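You operate a simulated robot arm through the tools that you are given. There is no shell and no other tool.

You are at the controls of a simulated robot arm. One attempt, no reset.

## Task
Switch on key and lamps, run the forks up to 0.7 m and fully down, then switch both off.
Fine: the parking brake stays on.

It is judged by the outcome, as a careful person would: the job done as asked, and still so three seconds after it is handed in. It fails if anything else is knocked over, pushed out of place, dropped, spilled or broken.

## Robot
A 6-joint arm with a two-finger parallel gripper, fixed in place. Base frame: the origin is on the floor under the middle of its stand, x ahead of it, y to its left, z up. Units: m, degrees, N and s.
With the tool pointing down near the work surface it reaches from about 0.24 to 0.66 m from the base axis. Its first joint turns from -66.0 to 66.0 degrees. Payload 2.9 kg.
Tool frame: the origin (TCP) lies between the finger pads and is the grasp point; the fingertips stand 0.03 m ahead of it; z points along the fingers, y is the line along which they close. Largest opening 0.11 m; finger width 0.02, thickness 0.01; the body of the gripper, 0.048 by 0.112 m, starts 0.055 m behind the TCP.
Orientation is that of the tool frame in the base frame, as a unit quaternion [w, x, y, z]. With the fingers straight down and closing along the base's y, the tool's x points along the base's -x, its y along +y and its z along -z.

## Interface
- The arm moves only by the tool arm_command. Its argument "moves" is a list of rows, each a list of 3 entries, a list of its own where there are three numbers: the turn, a rotation vector about the tool's x, y, z in degrees, then the shift along the tool's x, y, z in cm, then the opening, from 0 (shut) to 1 (fully open). In form: [[[wx, wy, wz], [tx, ty, tz], gripper], ...]. A call has 1 to 20 rows; each row is the pose to reach, as a shift and turn from the pose commanded when the call began, along the tool's axes at that moment. Each row takes 0.2 s and may step no farther than 0.05 m and 8.6 degrees from the row before; otherwise, or with a gripper value out of range, the whole call is refused. Where a pose cannot be reached the arm comes as near as it can. A force on the tool above 70 N (or 10 N above the force at the start of the call, whichever is more), or a blocked arm, ends the call early, and 0.2 s more pass. The fingers move at their own pace (about 0.108 m/s each) and stop on an object; they squeeze with about 45 N. The grip force told is the motor's: it shows also when the fingers shut on nothing. Time passes only in rows, and 0.2 s behind the last, so rows that repeat a pose let the fingers close. It gives the time, the measured TCP pose, the force on the tool (base axes), the opening and the grip force at its end, in the units of the frame above (readings bear some noise), with the torque about the TCP (base axes, N m) and any sound that the robot's microphone picked up.
- Cameras (640 x 400 px; columns grow to the right, rows downward): "scene" is fixed at [0.0774, 0.4495, 1.3981]; the picture's right is [-0.74, -0.68, 0.00], its down [-0.24, 0.26, -0.94] and it looks along [0.63, -0.69, -0.35] (base axes); focal length 366 px, centre (320, 200). "wrist" rides on the gripper at [0.072, 0.017, -0.103] in the tool frame; the picture's right is [-0.23, 0.97, 0.00], its down [-0.76, -0.18, -0.62] and it looks along [-0.61, -0.14, 0.78] (tool axes); focal length 222 px, centre (320, 200). There is no depth. A picture from a camera that has moved, and an enlarged one, comes with that camera's place and axes in the base frame and with its lens. The place of the scene camera against the robot may be out by one fixed shift of up to 0.025 m in any direction.
- snapshot(camera): a new picture of that camera. No time passes.
- zoom(camera, box): a new picture of the part [left, top, right, bottom] of that camera's present view, enlarged. No time passes.
- hand_in(): hands the job in; it is judged then, once.

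Places have to be worked out from the pictures, the camera data and where the tool is seen. Open the gripper and draw the arm clear of the work before you hand the job in, unless the task says otherwise.

The tools are called after "Request:" as name(argument=value, ...) on one line, values as JSON. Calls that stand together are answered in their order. arm_command: Moves the arm, as the interface text tells. Its arguments: {"type":"object","properties":{"moves":{"type":"array","items":{"type":"array"}}},"required":["moves"]} The other tools are called the same way: snapshot (camera) takes a picture; zoom (camera, box) takes an enlarged picture of a part of a camera's view; hand_in () hands the job in.

At the start:

```text
time_s: 0.0
eef_pos: [0.3816, -0.0639, 1.3]
tcp_rot: [0.001, 0.0, 1.0, 0.0]
contact_force: [0.3, 0.5, 1.0]
moment: [0.0, 0.01, 0.02]
opening: 0.1099
grip_force: 0.1
```

scene: 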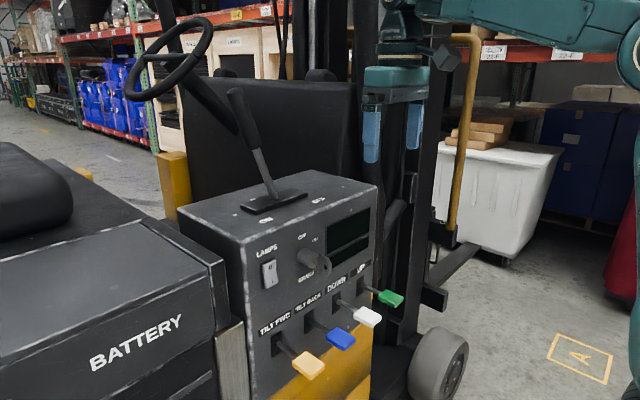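
wrist: 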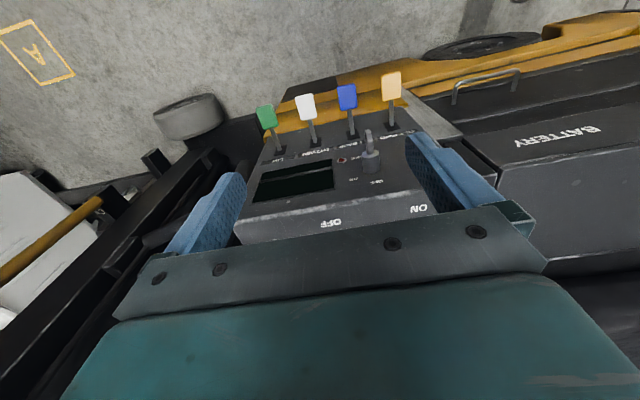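

The first pictures show a forklift console with a lamp rocker, a key knob, four levers (tilt fwd, tilt back, down, up) and a parking-brake lever on top. I'll enlarge the panel to read the labels before moving.

Request:
zoom(camera="scene", box=[230, 180, 420, 300])

Request:
zoom(camera="scene", box=[230, 260, 420, 390])

Request:
zoom(camera="wrist", box=[230, 60, 440, 240])

Request:
zoom(camera="scene", box=[340, 0, 540, 320])

```text
3.33 times, centred on (325, 240) of scene
camera zoom: at [0.0774, 0.4495, 1.3981], right [-0.74, -0.68, 0.0], down [-0.24, 0.26, -0.94], along [0.63, -0.69, -0.35], focal length 1220 px, centre (303, 67)
```

zoom: 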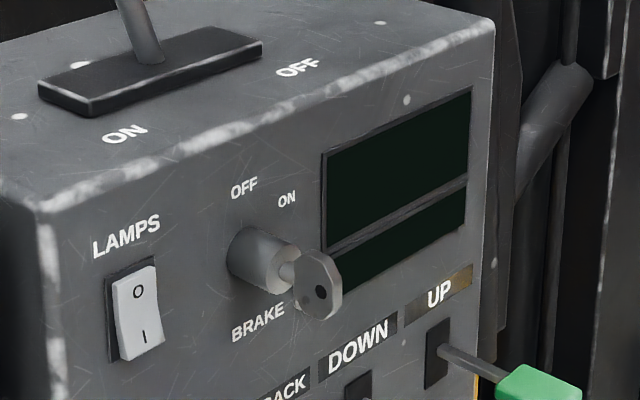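

```text
3.08 times, centred on (325, 325) of scene
camera zoom: at [0.0774, 0.4495, 1.3981], right [-0.74, -0.68, 0.0], down [-0.24, 0.26, -0.94], along [0.63, -0.69, -0.35], focal length 1126 px, centre (305, -185)
```

zoom: 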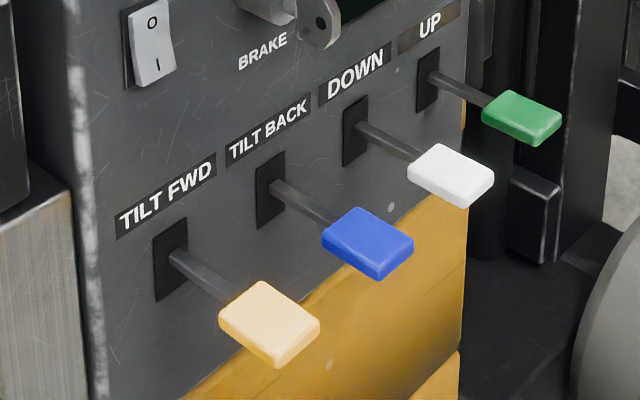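

```text
2.22 times, centred on (335, 150) of wrist
camera zoom: at [0.3107, -0.0481, 1.4028], right [0.23, 0.97, 0.0], down [0.76, -0.18, 0.62], along [0.61, -0.14, -0.78], focal length 494 px, centre (287, 311)
```

zoom: 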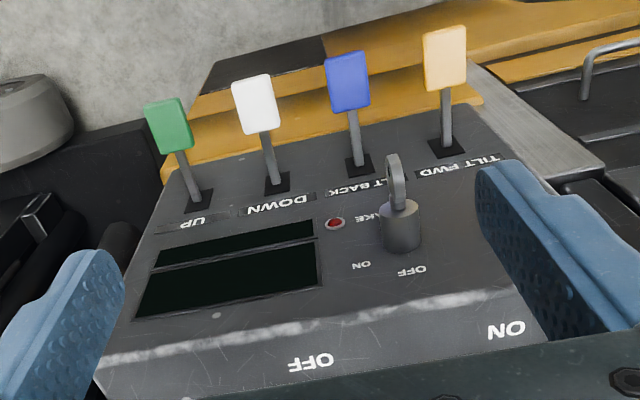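

```text
1.25 times, centred on (440, 160) of scene
camera zoom: at [0.0774, 0.4495, 1.3981], right [-0.74, -0.68, 0.0], down [-0.24, 0.26, -0.94], along [0.63, -0.69, -0.35], focal length 457 px, centre (170, 250)
```

zoom: 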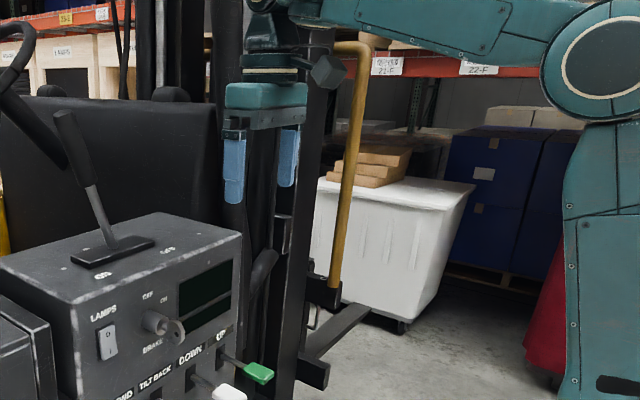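

The green and beige knobs triangulate to roughly x 0.455, z 0.86, with y from -0.21 to +0.08, and the key to about (0.495, 0, 1.02) on a face near x 0.54. I'll draw back and tilt the tool forward 40° to see the panel squarely from the wrist camera.

Request:
arm_command(moves=[[[0, -8, 0], [1.6, 0, 3], 1], [[0, -16, 0], [3.2, 0, 6], 1], [[0, -24, 0], [4.8, 0, 9], 1], [[0, -32, 0], [6.4, 0, 12], 1], [[0, -40, 0], [8, 0, 15], 1], [[0, -40, 0], [8, 0, 15], 1]])

Request:
snapshot(camera="wrist")

Request:
snapshot(camera="scene")

```text
time_s: 1.4
eef_pos: [0.3039, -0.0646, 1.1489]
tcp_rot: [0.342, 0.0, 0.94, -0.001]
contact_force: [0.3, -0.4, 0.0]
moment: [0.0, 0.04, 0.02]
opening: 0.1099
grip_force: 0.0
out of reach, approached as far as the arm can: row 1
```

```text
taken
camera wrist: at [0.1821, -0.048, 1.1809], right [0.17, 0.97, 0.15], down [0.18, -0.18, 0.97], along [0.97, -0.14, -0.21], focal length 222 px, centre (320, 200)
```

wrist: 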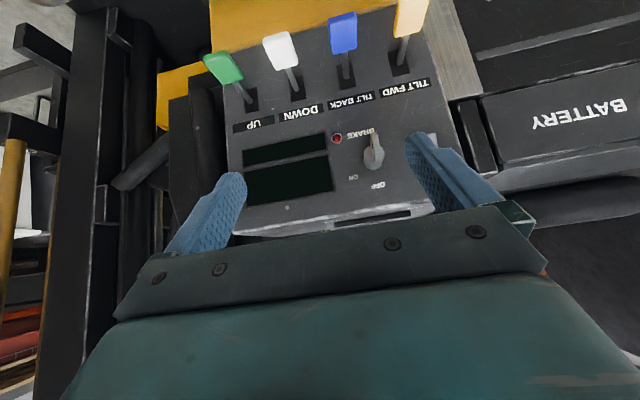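

```text
taken
```

scene: 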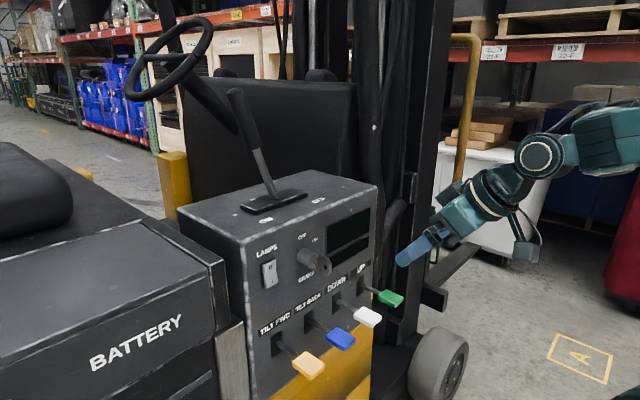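

The tool is now tilted 40° at (0.304, -0.065, 1.149). Two wrist views put the green knob near (0.445, -0.20, 0.90) and the beige near (0.444, 0.071, 0.905). I'll enlarge the key and panel area.

Request:
zoom(camera="wrist", box=[200, 0, 460, 240])

Request:
zoom(camera="wrist", box=[310, 110, 420, 230])

Request:
zoom(camera="scene", box=[245, 215, 345, 300])

```text
1.67 times, centred on (330, 120) of wrist
camera zoom: at [0.1821, -0.048, 1.1809], right [0.17, 0.97, 0.15], down [0.18, -0.18, 0.97], along [0.97, -0.14, -0.21], focal length 370 px, centre (303, 333)
```

zoom: 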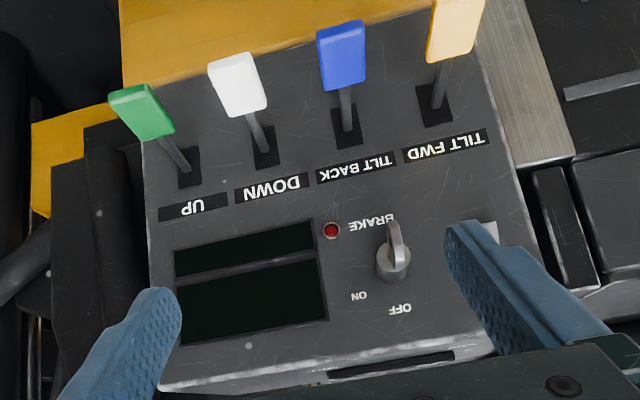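

```text
3.33 times, centred on (365, 170) of wrist
camera zoom: at [0.1821, -0.048, 1.1809], right [0.17, 0.97, 0.15], down [0.18, -0.18, 0.97], along [0.97, -0.14, -0.21], focal length 740 px, centre (170, 300)
```

zoom: 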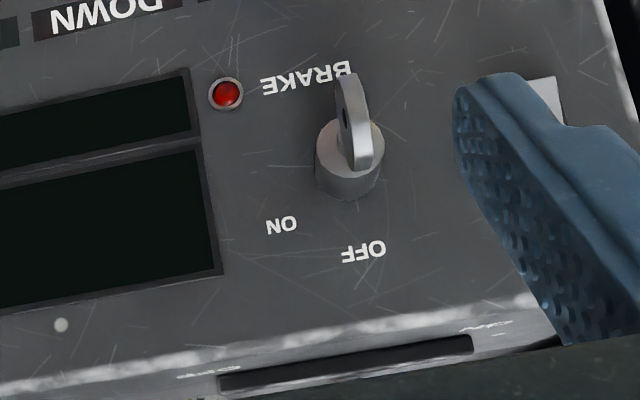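

```text
4.71 times, centred on (295, 258) of scene
camera zoom: at [0.0773, 0.4495, 1.3981], right [-0.74, -0.68, 0.0], down [-0.24, 0.26, -0.94], along [0.63, -0.69, -0.35], focal length 1722 px, centre (438, -71)
```

zoom: 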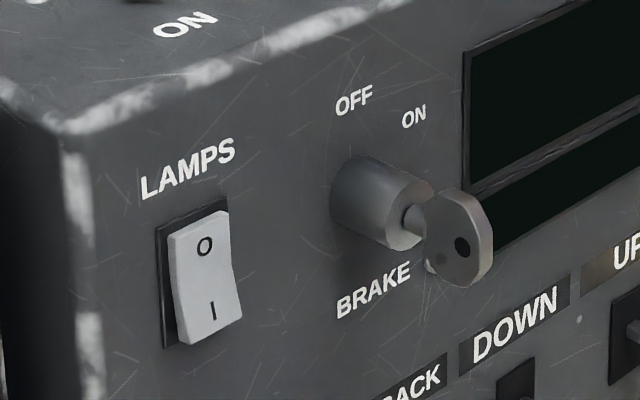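

The face is vertical at x≈0.532. The key bow sits at about (0.479, -0.004, 1.057), upright at OFF, with ON about 57° clockwise, and the lamp rocker is near (0.52, 0.095, 1.07) with "I" at the bottom. I'll level the tool to point at the panel, in line with the key but short of it.

Request:
arm_command(moves=[[[0, -8.3, 0], [0.27, 1.0, 1.78], 0.6], [[0, -16.6, 0], [0.54, 2.0, 3.55], 0.6], [[0, -25, 0], [0.82, 3.0, 5.33], 0.6], [[0, -33.3, 0], [1.09, 4.0, 7.1], 0.6], [[0, -41.6, 0], [1.36, 5.0, 8.9], 0.6], [[0, -50, 0], [1.63, 6.06, 10.65], 0.6], [[0, -50, 0], [1.63, 6.06, 10.65], 0.6]])

Request:
snapshot(camera="wrist")

Request:
snapshot(camera="scene")

```text
time_s: 3.0
eef_pos: [0.454, -0.0023, 1.107]
tcp_rot: [0.708, -0.002, 0.706, 0.002]
contact_force: [-0.1, 0.4, -0.3]
moment: [-0.01, 0.0, 0.03]
opening: 0.0658
grip_force: 0.1
out of reach, approached as far as the arm can: row 2, 3, 4, 5, 6, 7
```

```text
taken
camera wrist: at [0.3524, 0.0141, 1.0328], right [0.0, 0.97, 0.23], down [-0.62, -0.18, 0.76], along [0.78, -0.14, 0.61], focal length 222 px, centre (320, 200)
```

wrist: 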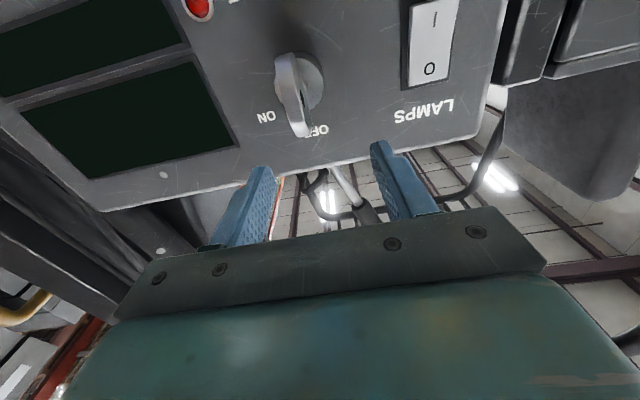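

```text
taken
```

scene: 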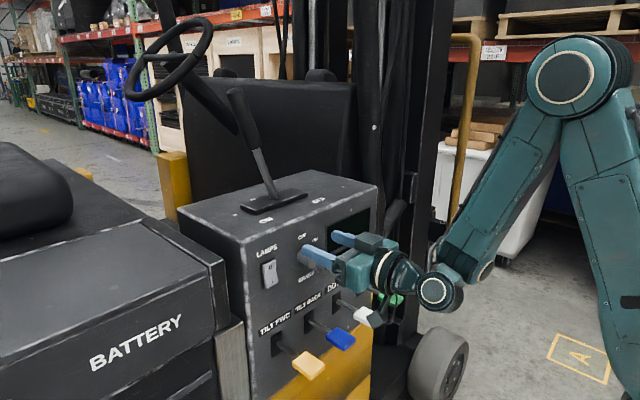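

The leveled pose was out of reach at that distance, so the arm stopped at (0.454, -0.002, 1.107), clear of everything. I'll hold in place for one row to check how the commanded pose is kept before going on.

Request:
arm_command(moves=[[[0, 0, 0], [0, 0, 0], 0.6]])

Request:
zoom(camera="wrist", box=[160, 0, 500, 220])

Request:
zoom(camera="scene", box=[230, 200, 450, 340])

```text
time_s: 3.4
eef_pos: [0.4542, -0.0031, 1.106]
tcp_rot: [0.708, -0.001, 0.706, 0.001]
contact_force: [0.5, -0.1, -0.2]
moment: [-0.01, -0.05, -0.02]
opening: 0.066
grip_force: 0.1
```

```text
1.82 times, centred on (330, 110) of wrist
camera zoom: at [0.3523, 0.0141, 1.033], right [0.0, 0.97, 0.23], down [-0.62, -0.18, 0.76], along [0.78, -0.14, 0.61], focal length 404 px, centre (302, 364)
```

zoom: 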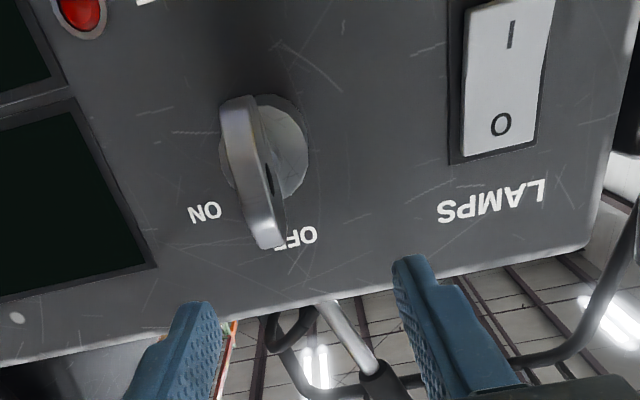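

```text
2.86 times, centred on (340, 270) of scene
camera zoom: at [0.0774, 0.4495, 1.3981], right [-0.74, -0.68, 0.0], down [-0.24, 0.26, -0.94], along [0.63, -0.69, -0.35], focal length 1045 px, centre (263, 0)
```

zoom: 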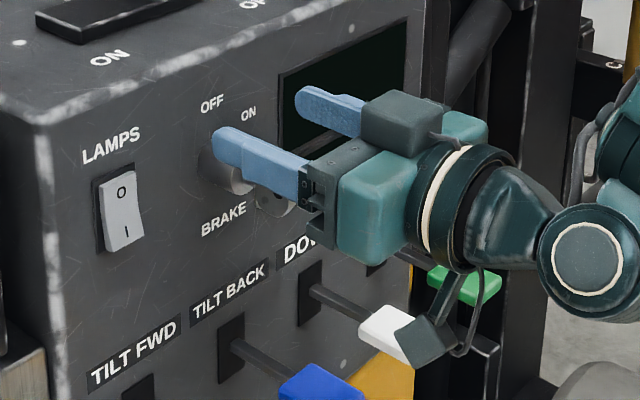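

The hold stayed put, so the commanded pose tracks where the arm is. I'll lower about 4.8 cm and advance 1 cm with the fingers open, straddling the upright key bow.

Request:
arm_command(moves=[[[0, 0, 0], [1.2, -0.05, 0.3], 0.6], [[0, 0, 0], [2.4, -0.1, 0.5], 0.6], [[0, 0, 0], [3.6, -0.15, 0.8], 0.6], [[0, 0, 0], [4.8, -0.2, 1.0], 0.6], [[0, 0, 0], [4.8, -0.2, 1.0], 0.6]])

Request:
snapshot(camera="wrist")

Request:
zoom(camera="scene", box=[230, 200, 450, 340])

```text
time_s: 4.6
eef_pos: [0.4638, -0.0039, 1.0581]
tcp_rot: [0.708, -0.001, 0.706, 0.001]
contact_force: [0.2, 0.3, -0.4]
moment: [0.02, 0.02, 0.01]
opening: 0.066
grip_force: 0.0
out of reach, approached as far as the arm can: row 1, 2
```

```text
taken
camera wrist: at [0.3615, 0.0126, 0.9851], right [0.0, 0.97, 0.23], down [-0.62, -0.18, 0.76], along [0.78, -0.14, 0.61], focal length 222 px, centre (320, 200)
```

wrist: 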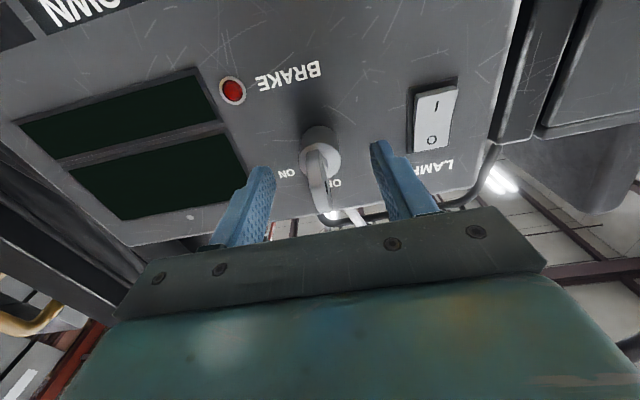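

```text
2.86 times, centred on (340, 270) of scene
camera zoom: at [0.0774, 0.4495, 1.3981], right [-0.74, -0.68, 0.0], down [-0.24, 0.26, -0.94], along [0.63, -0.69, -0.35], focal length 1045 px, centre (263, 0)
```

zoom: 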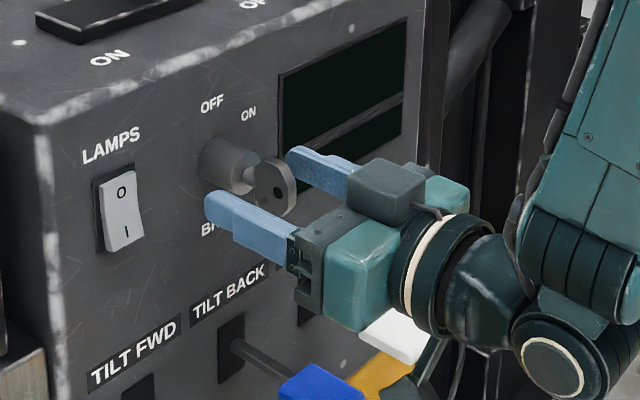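

The open fingers straddle the key bow evenly at TCP (0.464, -0.004, 1.058). I'll close on the bow.

Request:
arm_command(moves=[[[0, 0, 0], [0, 0, 0], 0.3], [[0, 0, 0], [0, 0, 0], 0.1], [[0, 0, 0], [0, 0, 0], 0.0], [[0, 0, 0], [0, 0, 0], 0.0]])

Request:
zoom(camera="wrist", box=[200, 20, 480, 240])

Request:
zoom(camera="scene", box=[250, 200, 410, 300])

```text
time_s: 5.6
eef_pos: [0.4648, -0.0062, 1.058]
tcp_rot: [0.708, 0.0, 0.707, -0.001]
contact_force: [0.5, -7.4, -1.2]
moment: [0.0, -0.08, -0.03]
opening: 0.0115
grip_force: 45.1
```

```text
1.82 times, centred on (340, 130) of wrist
camera zoom: at [0.3615, 0.0121, 0.9851], right [0.0, 0.97, 0.23], down [-0.62, -0.18, 0.76], along [0.78, -0.14, 0.61], focal length 404 px, centre (284, 327)
```

zoom: 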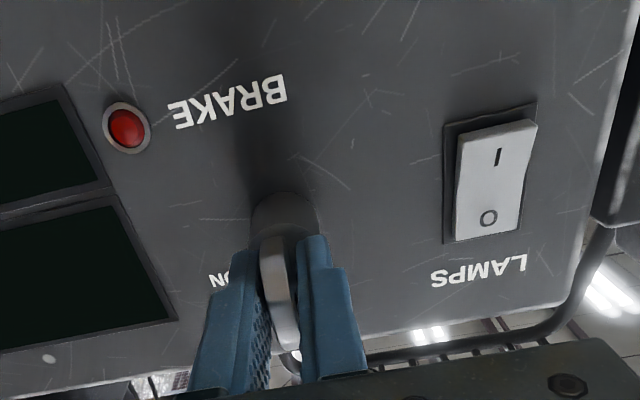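

```text
4.00 times, centred on (330, 250) of scene
camera zoom: at [0.0774, 0.4493, 1.3982], right [-0.74, -0.68, 0.0], down [-0.24, 0.26, -0.94], along [0.63, -0.69, -0.35], focal length 1463 px, centre (280, 0)
```

zoom: 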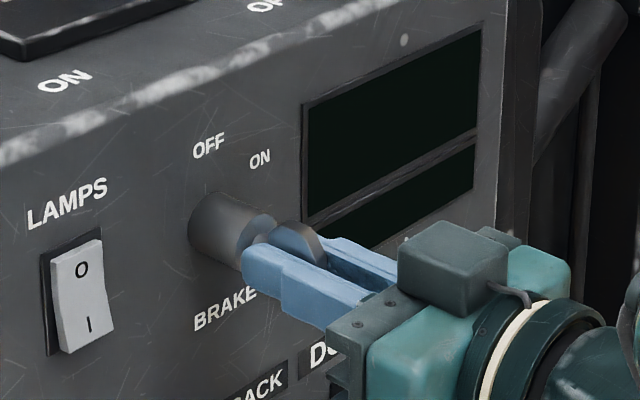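

The bow is gripped (opening 0.0115, 45 N) with about 7 N of sideways force, so the key is a few mm toward -y. I'll shift that way and turn clockwise to 32° first, watching forces.

Request:
arm_command(moves=[[[0, 0, 0], [0, -0.25, 0], 0.0], [[0, 0, 8], [0, -0.25, 0], 0.0], [[0, 0, 16], [0, -0.25, 0], 0.0], [[0, 0, 24], [0, -0.25, 0], 0.0], [[0, 0, 32], [0, -0.25, 0], 0.0]])

Request:
zoom(camera="scene", box=[250, 200, 410, 300])

```text
time_s: 6.8
eef_pos: [0.4635, -0.0051, 1.0585]
tcp_rot: [0.68, 0.194, 0.679, 0.197]
contact_force: [8.8, 33.3, -3.9]
moment: [-0.08, -0.27, 0.46]
opening: 0.0114
grip_force: 45.3
```

```text
4.00 times, centred on (330, 250) of scene
camera zoom: at [0.0777, 0.4505, 1.3978], right [-0.74, -0.68, 0.0], down [-0.24, 0.26, -0.94], along [0.63, -0.69, -0.35], focal length 1463 px, centre (280, 0)
```

zoom: 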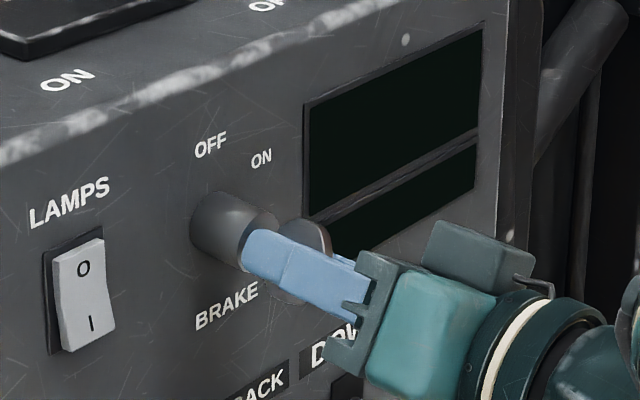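

The tool followed to 32° with low axial torque, though about 33 N sideways shows I over-shifted a bit. I'll ease back 1.5 mm in +y and turn on towards ON.

Request:
arm_command(moves=[[[0, 0, 0], [0.08, 0.13, 0], 0.0], [[0, 0, 8], [0.08, 0.13, 0], 0.0], [[0, 0, 16], [0.08, 0.13, 0], 0.0], [[0, 0, 24], [0.08, 0.13, 0], 0.0]])

Request:
zoom(camera="scene", box=[250, 200, 410, 300])

Request:
snapshot(camera="wrist")

```text
time_s: 7.8
eef_pos: [0.4651, -0.0023, 1.059]
tcp_rot: [0.624, 0.331, 0.624, 0.334]
contact_force: [5.6, 27.9, 3.5]
moment: [0.01, -0.21, 0.26]
opening: 0.0116
grip_force: 45.3
```

```text
4.00 times, centred on (330, 250) of scene
camera zoom: at [0.0775, 0.4503, 1.3978], right [-0.74, -0.68, 0.0], down [-0.24, 0.26, -0.94], along [0.63, -0.69, -0.35], focal length 1463 px, centre (280, 0)
```

zoom: 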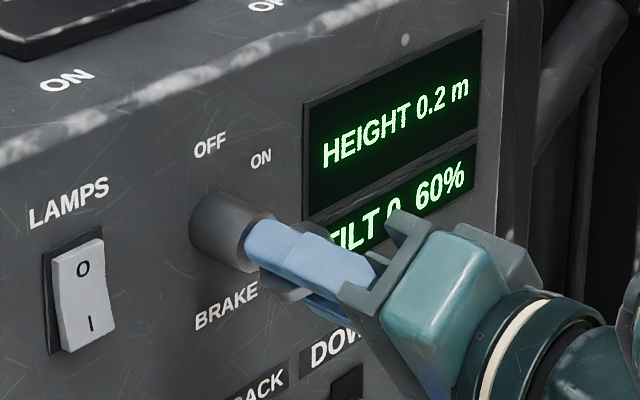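

```text
taken
camera wrist: at [0.3613, 0.066, 1.0318], right [0.0, 0.35, 0.94], down [-0.62, -0.73, 0.28], along [0.78, -0.58, 0.22], focal length 222 px, centre (320, 200)
```

wrist: 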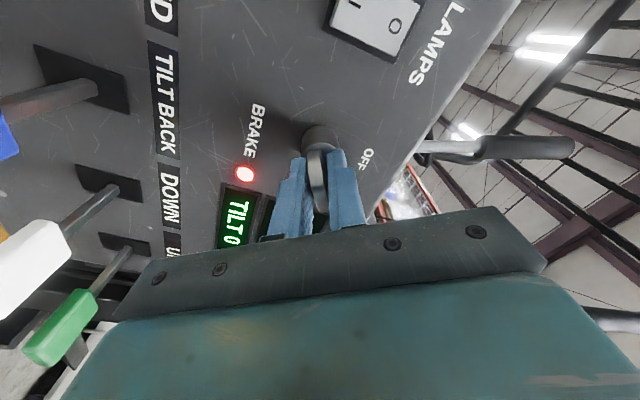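

The display lit: HEIGHT 0.2 m, TILT 0, 60%, and the brake light is on, so the key is ON. I'll open the fingers and check that the key stays at ON.

Request:
arm_command(moves=[[[0, 0, 0], [0, 0, 0], 0.3], [[0, 0, 0], [0, 0, 0], 0.6], [[0, 0, 0], [0, 0, 0], 0.75], [[0, 0, 0], [0, 0, 0], 0.75]])

Request:
zoom(camera="scene", box=[250, 200, 410, 300])

Request:
snapshot(camera="wrist")

```text
time_s: 8.8
eef_pos: [0.4637, -0.0047, 1.0583]
tcp_rot: [0.625, 0.331, 0.624, 0.332]
contact_force: [0.5, 0.9, 0.2]
moment: [0.01, -0.02, -0.01]
opening: 0.0824
grip_force: 0.0
```

```text
4.00 times, centred on (330, 250) of scene
camera zoom: at [0.0774, 0.4495, 1.3981], right [-0.74, -0.68, 0.0], down [-0.24, 0.26, -0.94], along [0.63, -0.69, -0.35], focal length 1463 px, centre (280, 0)
```

zoom: 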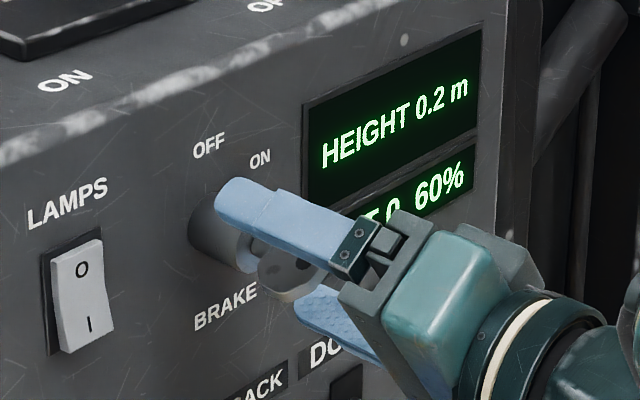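

```text
taken
camera wrist: at [0.3611, 0.0644, 1.0312], right [0.0, 0.36, 0.93], down [-0.62, -0.73, 0.28], along [0.78, -0.58, 0.22], focal length 222 px, centre (320, 200)
```

wrist: 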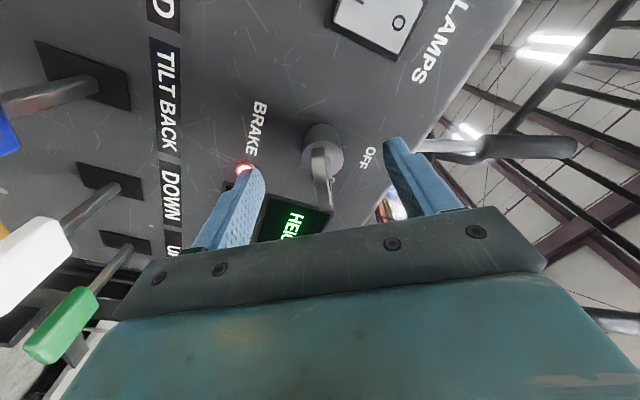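

With the fingers open the key stays at ON and the display stays lit. The bow is only about 4 cm across and the opening is 8 cm, so I'll roll back 56° in place around it.

Request:
arm_command(moves=[[[0, 0, -8], [0, 0, 0], 0.8], [[0, 0, -16], [0, 0, 0], 0.8], [[0, 0, -24], [0, 0, 0], 0.8], [[0, 0, -32], [0, 0, 0], 0.8], [[0, 0, -40], [0, 0, 0], 0.8], [[0, 0, -48], [0, 0, 0], 0.8], [[0, 0, -56], [0, 0, 0], 0.8]])

Request:
zoom(camera="scene", box=[250, 200, 410, 300])

Request:
snapshot(camera="wrist")

```text
time_s: 10.4
eef_pos: [0.462, -0.0053, 1.0583]
tcp_rot: [0.707, -0.001, 0.707, -0.002]
contact_force: [0.2, -0.4, -0.2]
moment: [0.0, 0.03, 0.0]
opening: 0.088
grip_force: 0.0
```

```text
4.00 times, centred on (330, 250) of scene
camera zoom: at [0.0774, 0.4495, 1.3981], right [-0.74, -0.68, 0.0], down [-0.24, 0.26, -0.94], along [0.63, -0.69, -0.35], focal length 1463 px, centre (280, 0)
```

zoom: 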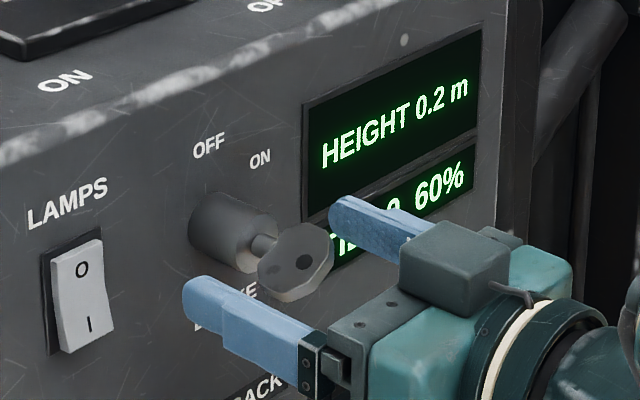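

```text
taken
camera wrist: at [0.3608, 0.0116, 0.9851], right [0.0, 0.97, 0.22], down [-0.62, -0.18, 0.76], along [0.78, -0.14, 0.61], focal length 222 px, centre (320, 200)
```

wrist: 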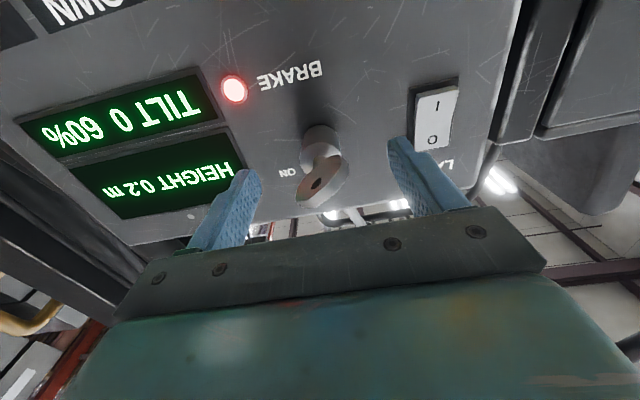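

The roll is back to level and the display still reads HEIGHT 0.2 m. I'll lift above the key, slide sideways to y≈0.080 in front of the lamp rocker, and close the fingers.

Request:
arm_command(moves=[[[0, 0, 0], [-1.4, 0, 0], 0.8], [[0, 0, 0], [-2.8, 0, 0], 0.8], [[0, 0, 0], [-4.2, 0, 0], 0.8], [[0, 0, 0], [-5.4, 0, 0], 0.8], [[0, 0, 0], [-5.4, 3, 0], 0.4], [[0, 0, 0], [-5.4, 6, 0], 0.1], [[0, 0, 0], [-5.4, 8.5, 0], 0.0], [[0, 0, 0], [-5.4, 8.5, 0], 0.0]])

Request:
snapshot(camera="wrist")

Request:
zoom(camera="scene", box=[230, 190, 430, 320])

```text
time_s: 12.2
eef_pos: [0.4633, 0.0806, 1.1116]
tcp_rot: [0.708, 0.0, 0.706, 0.0]
contact_force: [-0.5, 0.7, 0.3]
moment: [-0.01, 0.02, -0.01]
opening: 0.0001
grip_force: 37.8
out of reach, approached as far as the arm can: row 3, 5
```

```text
taken
camera wrist: at [0.3609, 0.0972, 1.0388], right [0.0, 0.97, 0.23], down [-0.62, -0.18, 0.76], along [0.78, -0.14, 0.61], focal length 222 px, centre (320, 200)
```

wrist: 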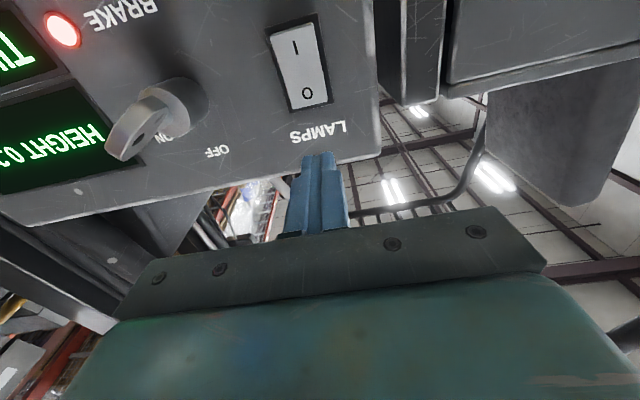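

```text
3.08 times, centred on (330, 255) of scene
camera zoom: at [0.0773, 0.4495, 1.3981], right [-0.74, -0.68, 0.0], down [-0.24, 0.26, -0.94], along [0.63, -0.69, -0.35], focal length 1126 px, centre (289, 31)
```

zoom: 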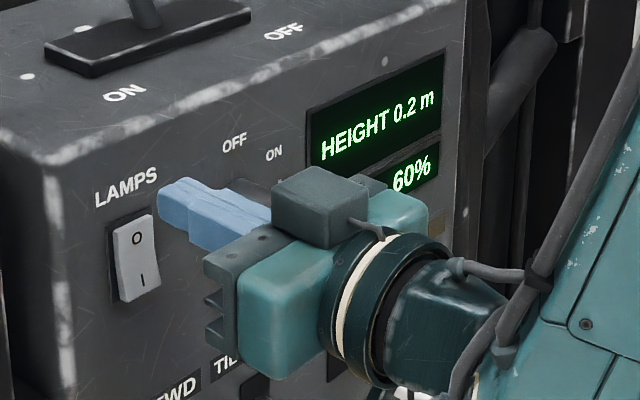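

The closed fingers are at y 0.0806, lined up with the rocker (its "I" end reads at about y 0.081, z 1.046). I'll lower to the "I" end and then press forward in small steps.

Request:
arm_command(moves=[[[0, 0, 0], [1.7, 0.05, 0], 0.0], [[0, 0, 0], [3.4, 0.05, 0], 0.0], [[0, 0, 0], [5.1, 0.05, 0], 0.0], [[0, 0, 0], [6.7, 0.05, 0], 0.0], [[0, 0, 0], [6.7, 0.05, 0], 0.0]])

Request:
arm_command(moves=[[[0, 0, 0], [0, 0, 1.0], 0.0], [[0, 0, 0], [0, 0, 1.6], 0.0], [[0, 0, 0], [0, 0, 2.0], 0.0], [[0, 0, 0], [0, 0, 2.4], 0.0]])

Request:
zoom(camera="scene", box=[230, 190, 430, 320])

Request:
snapshot(camera="wrist")

```text
time_s: 13.4
eef_pos: [0.4886, 0.0836, 1.073]
tcp_rot: [0.706, 0.0, 0.708, 0.0]
contact_force: [0.0, 0.2, 0.0]
moment: [0.0, -0.01, -0.04]
opening: 0.0
grip_force: 37.8
out of reach, approached as far as the arm can: row 2, 3, 4, 5
```

```text
time_s: 13.8
eef_pos: [0.4906, 0.0831, 1.0718]
tcp_rot: [0.704, -0.004, 0.71, 0.0]
contact_force: [-45.9, -1.1, 13.6]
moment: [0.41, 0.06, -0.1]
opening: 0.0
grip_force: 37.6
stopped in row 2: the force on the tool passed its limit at 96 N (the readings are from after the stop); the commanded pose is now the measured one
```

```text
3.08 times, centred on (330, 255) of scene
camera zoom: at [0.0757, 0.4494, 1.3982], right [-0.74, -0.68, 0.0], down [-0.24, 0.26, -0.94], along [0.63, -0.69, -0.35], focal length 1126 px, centre (289, 31)
```

zoom: 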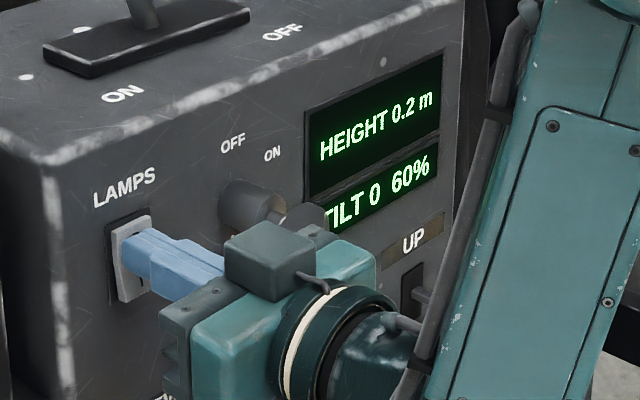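

```text
taken
camera wrist: at [0.3876, 0.0998, 0.9997], right [0.0, 0.97, 0.22], down [-0.62, -0.18, 0.77], along [0.79, -0.14, 0.6], focal length 222 px, centre (320, 200)
```

wrist: 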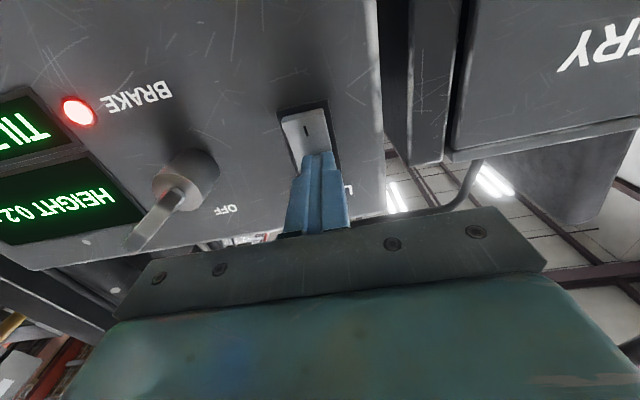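

Lowering was out of reach at this orientation, so the arm drifted forward and touched the "O" half of the rocker. The switch is still off and nothing has moved. I'll back off and tilt the fingers 30° downward, which should free the wrist, and move in front of the "I" end without pressing.

Request:
arm_command(moves=[[[0, 5, 0], [0, 0, -1.5], 0.0], [[0, 10, 0], [0, -0.1, -2.66], 0.0], [[0, 18, 0], [0.7, -0.2, -2.66], 0.0], [[0, 26, 0], [1.4, -0.2, -2.66], 0.0], [[0, 30, 0], [2.1, -0.2, -2.66], 0.0], [[0, 30, 0], [2.1, -0.2, -2.66], 0.0]])

Request:
snapshot(camera="wrist")

Request:
zoom(camera="scene", box=[230, 190, 430, 320])

```text
time_s: 15.2
eef_pos: [0.4678, 0.0818, 1.05]
tcp_rot: [0.496, -0.002, 0.869, 0.0]
contact_force: [1.6, -0.2, 0.0]
moment: [0.02, 0.02, 0.02]
opening: 0.0
grip_force: 37.6
```

```text
taken
camera wrist: at [0.3417, 0.0981, 1.0396], right [0.11, 0.97, 0.19], down [-0.15, -0.18, 0.97], along [0.98, -0.14, 0.13], focal length 222 px, centre (320, 200)
```

wrist: 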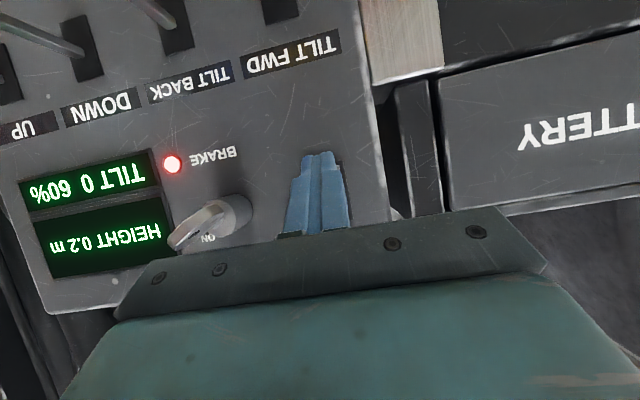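

```text
3.08 times, centred on (330, 255) of scene
camera zoom: at [0.0774, 0.4495, 1.3981], right [-0.74, -0.68, 0.0], down [-0.24, 0.26, -0.94], along [0.63, -0.69, -0.35], focal length 1126 px, centre (289, 31)
```

zoom: 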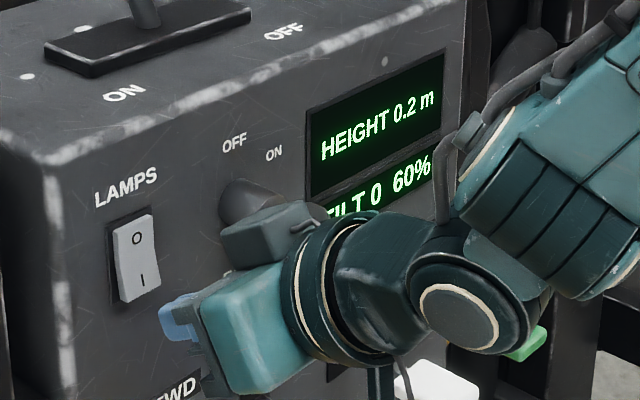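

With the 30° tilt the pose was reached exactly. The fingertips are at about (0.494, 0.082, 1.035), just below and in front of the "I" end, whose surface is near x 0.52. I'll press straight in along +x in small steps.

Request:
arm_command(moves=[[[0, 0, 0], [-0.75, 0, 1.3], 0.0], [[0, 0, 0], [-1.05, 0, 1.82], 0.0], [[0, 0, 0], [-1.2, 0, 2.08], 0.0], [[0, 0, 0], [-1.35, 0, 2.34], 0.0], [[0, 0, 0], [-1.5, 0, 2.6], 0.0]])

Request:
zoom(camera="scene", box=[230, 190, 430, 320])

Request:
snapshot(camera="wrist")

```text
time_s: 16.4
eef_pos: [0.4928, 0.0821, 1.0477]
tcp_rot: [0.493, -0.003, 0.87, -0.001]
contact_force: [-61.8, 1.5, 18.0]
moment: [-0.02, -0.12, 0.02]
opening: 0.0002
grip_force: 37.9
```

```text
3.08 times, centred on (330, 255) of scene
camera zoom: at [0.0751, 0.4495, 1.3983], right [-0.74, -0.68, 0.0], down [-0.24, 0.26, -0.94], along [0.63, -0.69, -0.35], focal length 1126 px, centre (289, 31)
```

zoom: 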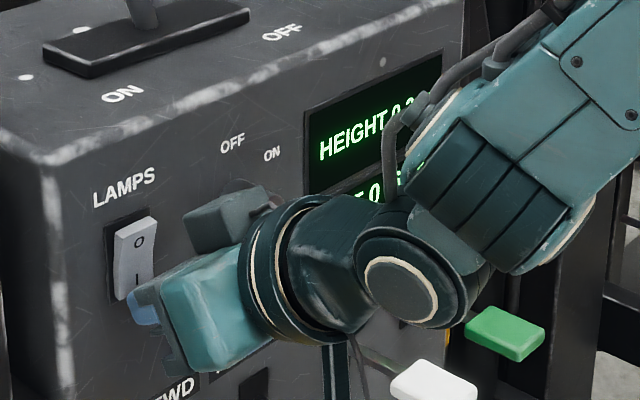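

```text
taken
camera wrist: at [0.3672, 0.098, 1.0388], right [0.11, 0.98, 0.19], down [-0.14, -0.18, 0.97], along [0.98, -0.14, 0.12], focal length 222 px, centre (320, 200)
```

wrist: 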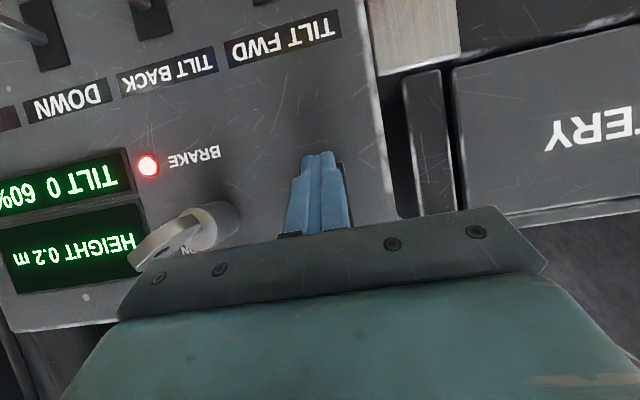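

The press reads about 62 N and the rocker's upper half now looks tipped outward, which suggests it has switched. I'll back off and look.

Request:
arm_command(moves=[[[0, 0, 0], [0.5, 0, -0.87], 0.0], [[0, 0, 0], [1.5, 0, -2.6], 0.0], [[0, 0, 0], [1.5, 0, -2.6], 0.0]])

Request:
zoom(camera="scene", box=[240, 215, 340, 300])

Request:
snapshot(camera="scene")

```text
time_s: 17.2
eef_pos: [0.4656, 0.0818, 1.0498]
tcp_rot: [0.497, -0.001, 0.868, -0.001]
contact_force: [0.1, -0.4, 0.5]
moment: [-0.01, 0.03, 0.02]
opening: 0.0
grip_force: 37.6
```

```text
4.71 times, centred on (290, 258) of scene
camera zoom: at [0.0774, 0.4495, 1.3981], right [-0.74, -0.68, 0.0], down [-0.24, 0.26, -0.94], along [0.63, -0.69, -0.35], focal length 1722 px, centre (461, -71)
```

zoom: 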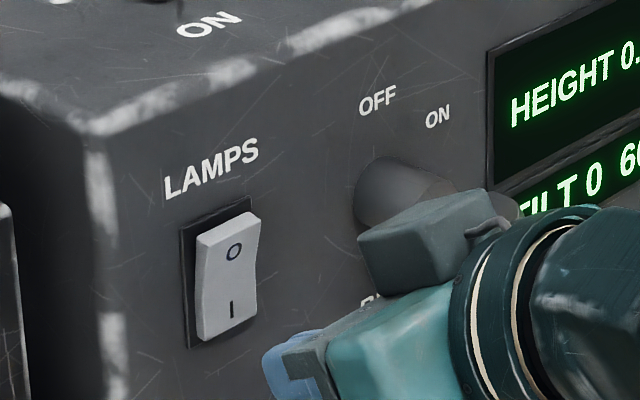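

```text
taken
```

scene: 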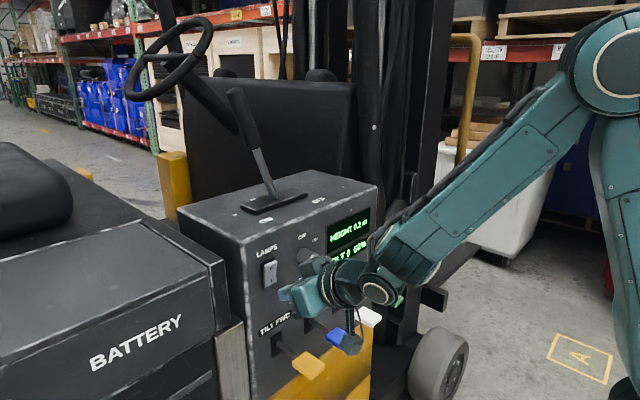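

The rocker's "O" half now stands proud and "I" is pressed in, so the lamps are ON. Next are the levers: I'll back out, rise and swing the tool to point straight down, clear of the key.

Request:
arm_command(moves=[[[0, 7.5, 0], [-0.89, -1.02, -1.46], 0.0], [[0, 15, 0], [-1.78, -2.04, -2.92], 0.0], [[0, 22.5, 0], [-2.67, -3.07, -4.38], 0.0], [[0, 30, 0], [-3.55, -4.09, -5.84], 0.0], [[0, 37.5, 0], [-4.44, -5.1, -7.3], 0.0], [[0, 45, 0], [-5.33, -6.1, -8.76], 0.0], [[0, 52.5, 0], [-6.2, -7.2, -10.2], 0.0], [[0, 60, 0], [-7.1, -8.2, -11.7], 0.0], [[0, 60, 0], [-7.1, -8.2, -11.7], 0.0]])

Request:
snapshot(camera="wrist")

Request:
snapshot(camera="scene")

```text
time_s: 19.2
eef_pos: [0.4029, -0.0004, 1.17]
tcp_rot: [-0.006, -0.001, 1.0, -0.001]
contact_force: [-0.8, -0.5, 0.2]
moment: [0.02, 0.0, 0.01]
opening: 0.0
grip_force: 37.1
```

```text
taken
camera wrist: at [0.3317, 0.0163, 1.2738], right [0.22, 0.97, 0.0], down [0.77, -0.17, 0.62], along [0.6, -0.14, -0.79], focal length 222 px, centre (320, 200)
```

wrist: 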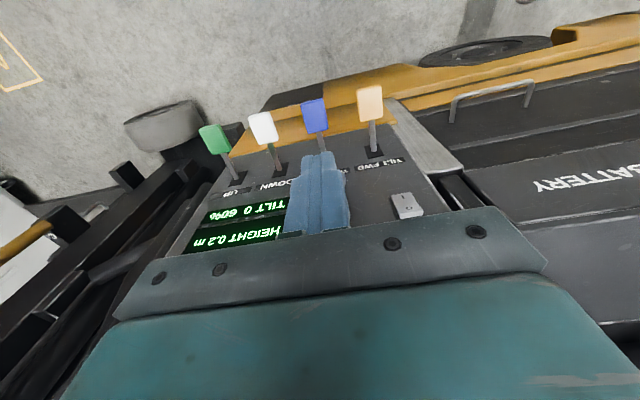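

```text
taken
```

scene: 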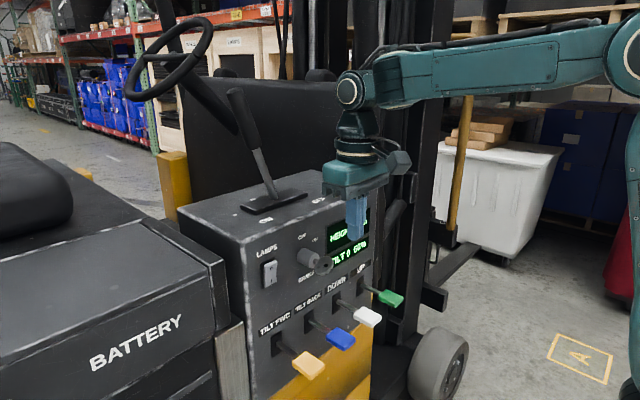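

The gripper now points straight down at (0.403, 0, 1.17), and the green UP knob re-measures at about (0.441, -0.197, 0.905). I'll swing across and come down above it, stopping well short.

Request:
arm_command(moves=[[[0, 0, 0], [-0.7, -4, 0], 0.0], [[0, 0, 0], [-1.4, -8, 0], 0.0], [[0, 0, 0], [-2.1, -12, 0], 0.0], [[0, 0, 0], [-2.8, -16, 0], 0.0], [[0, 0, 0], [-3.5, -19.7, 0], 0.0], [[0, 0, 0], [-3.5, -19.7, 4.5], 0.0], [[0, 0, 0], [-3.5, -19.7, 9], 0.0], [[0, 0, 0], [-3.5, -19.7, 13.5], 0.0], [[0, 0, 0], [-3.5, -19.7, 18], 0.0], [[0, 0, 0], [-3.5, -19.7, 18], 0.0]])

Request:
snapshot(camera="wrist")

Request:
snapshot(camera="scene")

```text
time_s: 21.4
eef_pos: [0.4358, -0.1967, 0.9894]
tcp_rot: [-0.004, -0.001, 1.0, -0.001]
contact_force: [0.2, 0.7, -0.6]
moment: [-0.02, -0.03, 0.0]
opening: 0.0
grip_force: 37.7
```

```text
taken
camera wrist: at [0.3648, -0.1802, 1.0935], right [0.22, 0.97, 0.0], down [0.77, -0.17, 0.62], along [0.6, -0.14, -0.79], focal length 222 px, centre (320, 200)
```

wrist: 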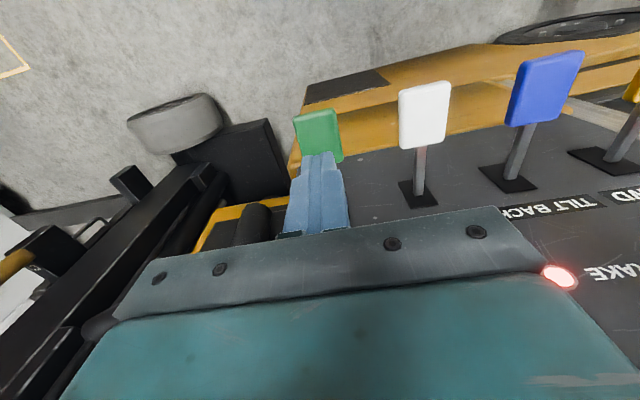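

```text
taken
```

scene: 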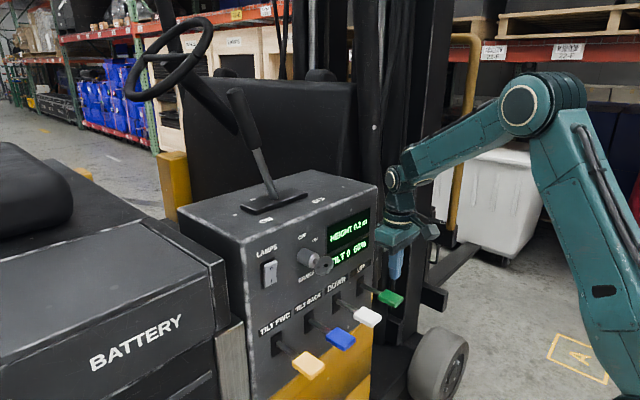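

The fingertips are directly over the green UP knob with about 5 cm to spare, and the display is readable in the scene view. I'll descend to touch and push lightly, then check.

Request:
arm_command(moves=[[[0, 0, 0], [0, 0, 2], 0.0], [[0, 0, 0], [0, 0, 4], 0.0], [[0, 0, 0], [0, 0, 4.8], 0.0], [[0, 0, 0], [0, 0, 5.4], 0.0]])

Request:
zoom(camera="scene", box=[310, 200, 450, 320])

Request:
snapshot(camera="wrist")

```text
time_s: 22.4
eef_pos: [0.4356, -0.1974, 0.936]
tcp_rot: [-0.004, -0.001, 1.0, -0.001]
contact_force: [-1.7, -0.1, 1.0]
moment: [0.01, 0.0, 0.02]
opening: 0.0
grip_force: 38.0
```

```text
3.33 times, centred on (380, 260) of scene
camera zoom: at [0.0773, 0.4495, 1.3981], right [-0.74, -0.68, 0.0], down [-0.24, 0.26, -0.94], along [0.63, -0.69, -0.35], focal length 1220 px, centre (120, 0)
```

zoom: 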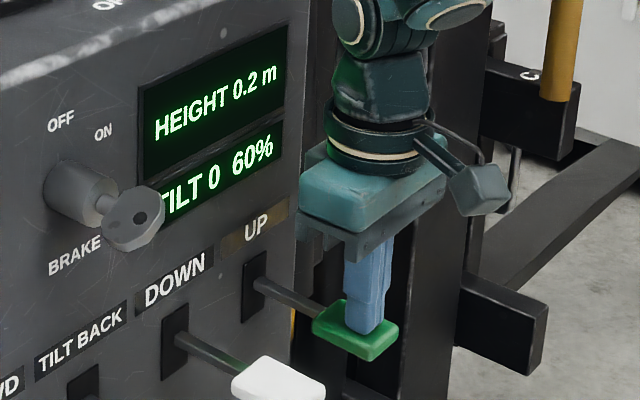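

```text
taken
camera wrist: at [0.3648, -0.1809, 1.0396], right [0.22, 0.97, 0.0], down [0.77, -0.17, 0.62], along [0.6, -0.14, -0.79], focal length 222 px, centre (320, 200)
```

wrist: 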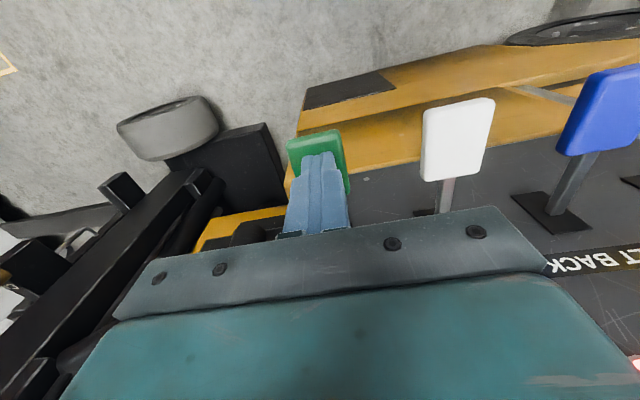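

The tips rest on the green knob with almost no force yet. I'll press down another 1.2 cm and read the display.

Request:
arm_command(moves=[[[0, 0, 0], [0, 0, 0.6], 0.0], [[0, 0, 0], [0, 0, 1.2], 0.0]])

Request:
zoom(camera="scene", box=[310, 200, 450, 320])

```text
time_s: 23.0
eef_pos: [0.4366, -0.1995, 0.9239]
tcp_rot: [-0.004, -0.002, 1.0, -0.002]
contact_force: [0.1, -0.6, 2.1]
moment: [-0.02, -0.04, 0.0]
opening: 0.0001
grip_force: 37.4
```

```text
3.33 times, centred on (380, 260) of scene
camera zoom: at [0.0774, 0.4495, 1.3981], right [-0.74, -0.68, 0.0], down [-0.24, 0.26, -0.94], along [0.63, -0.69, -0.35], focal length 1220 px, centre (120, 0)
```

zoom: 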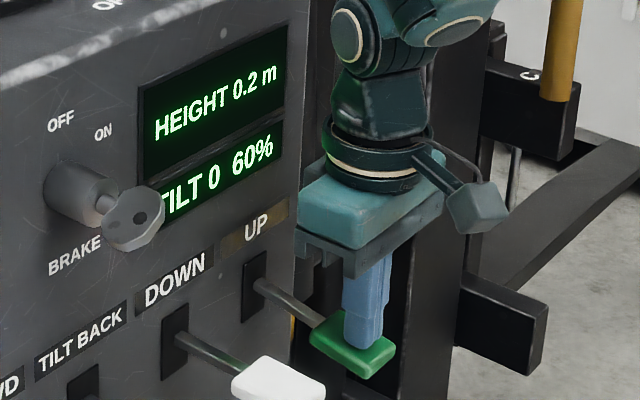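

The lever is following down with a light spring (about 2 N) and the display still shows 0.2 m. I'll press another centimetre.

Request:
arm_command(moves=[[[0, 0, 0], [0, 0, 0.5], 0.0], [[0, 0, 0], [0, 0, 1.0], 0.0]])

Request:
zoom(camera="scene", box=[310, 200, 450, 320])

```text
time_s: 23.6
eef_pos: [0.4351, -0.1979, 0.9144]
tcp_rot: [-0.004, -0.003, 1.0, 0.0]
contact_force: [1.2, -0.4, 2.1]
moment: [0.05, -0.06, 0.05]
opening: 0.0
grip_force: 37.5
```

```text
3.33 times, centred on (380, 260) of scene
camera zoom: at [0.0773, 0.4495, 1.3981], right [-0.74, -0.68, 0.0], down [-0.24, 0.26, -0.94], along [0.63, -0.69, -0.35], focal length 1220 px, centre (120, 0)
```

zoom: 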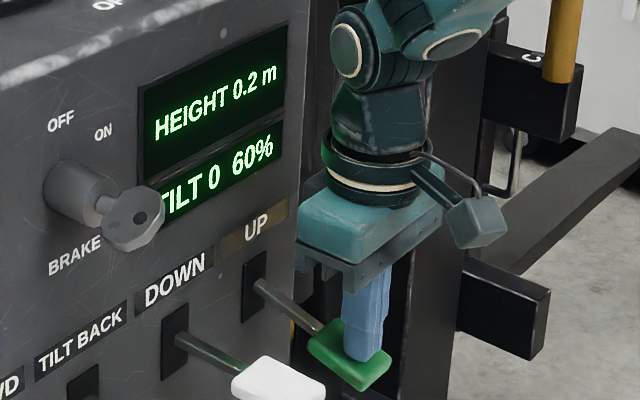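

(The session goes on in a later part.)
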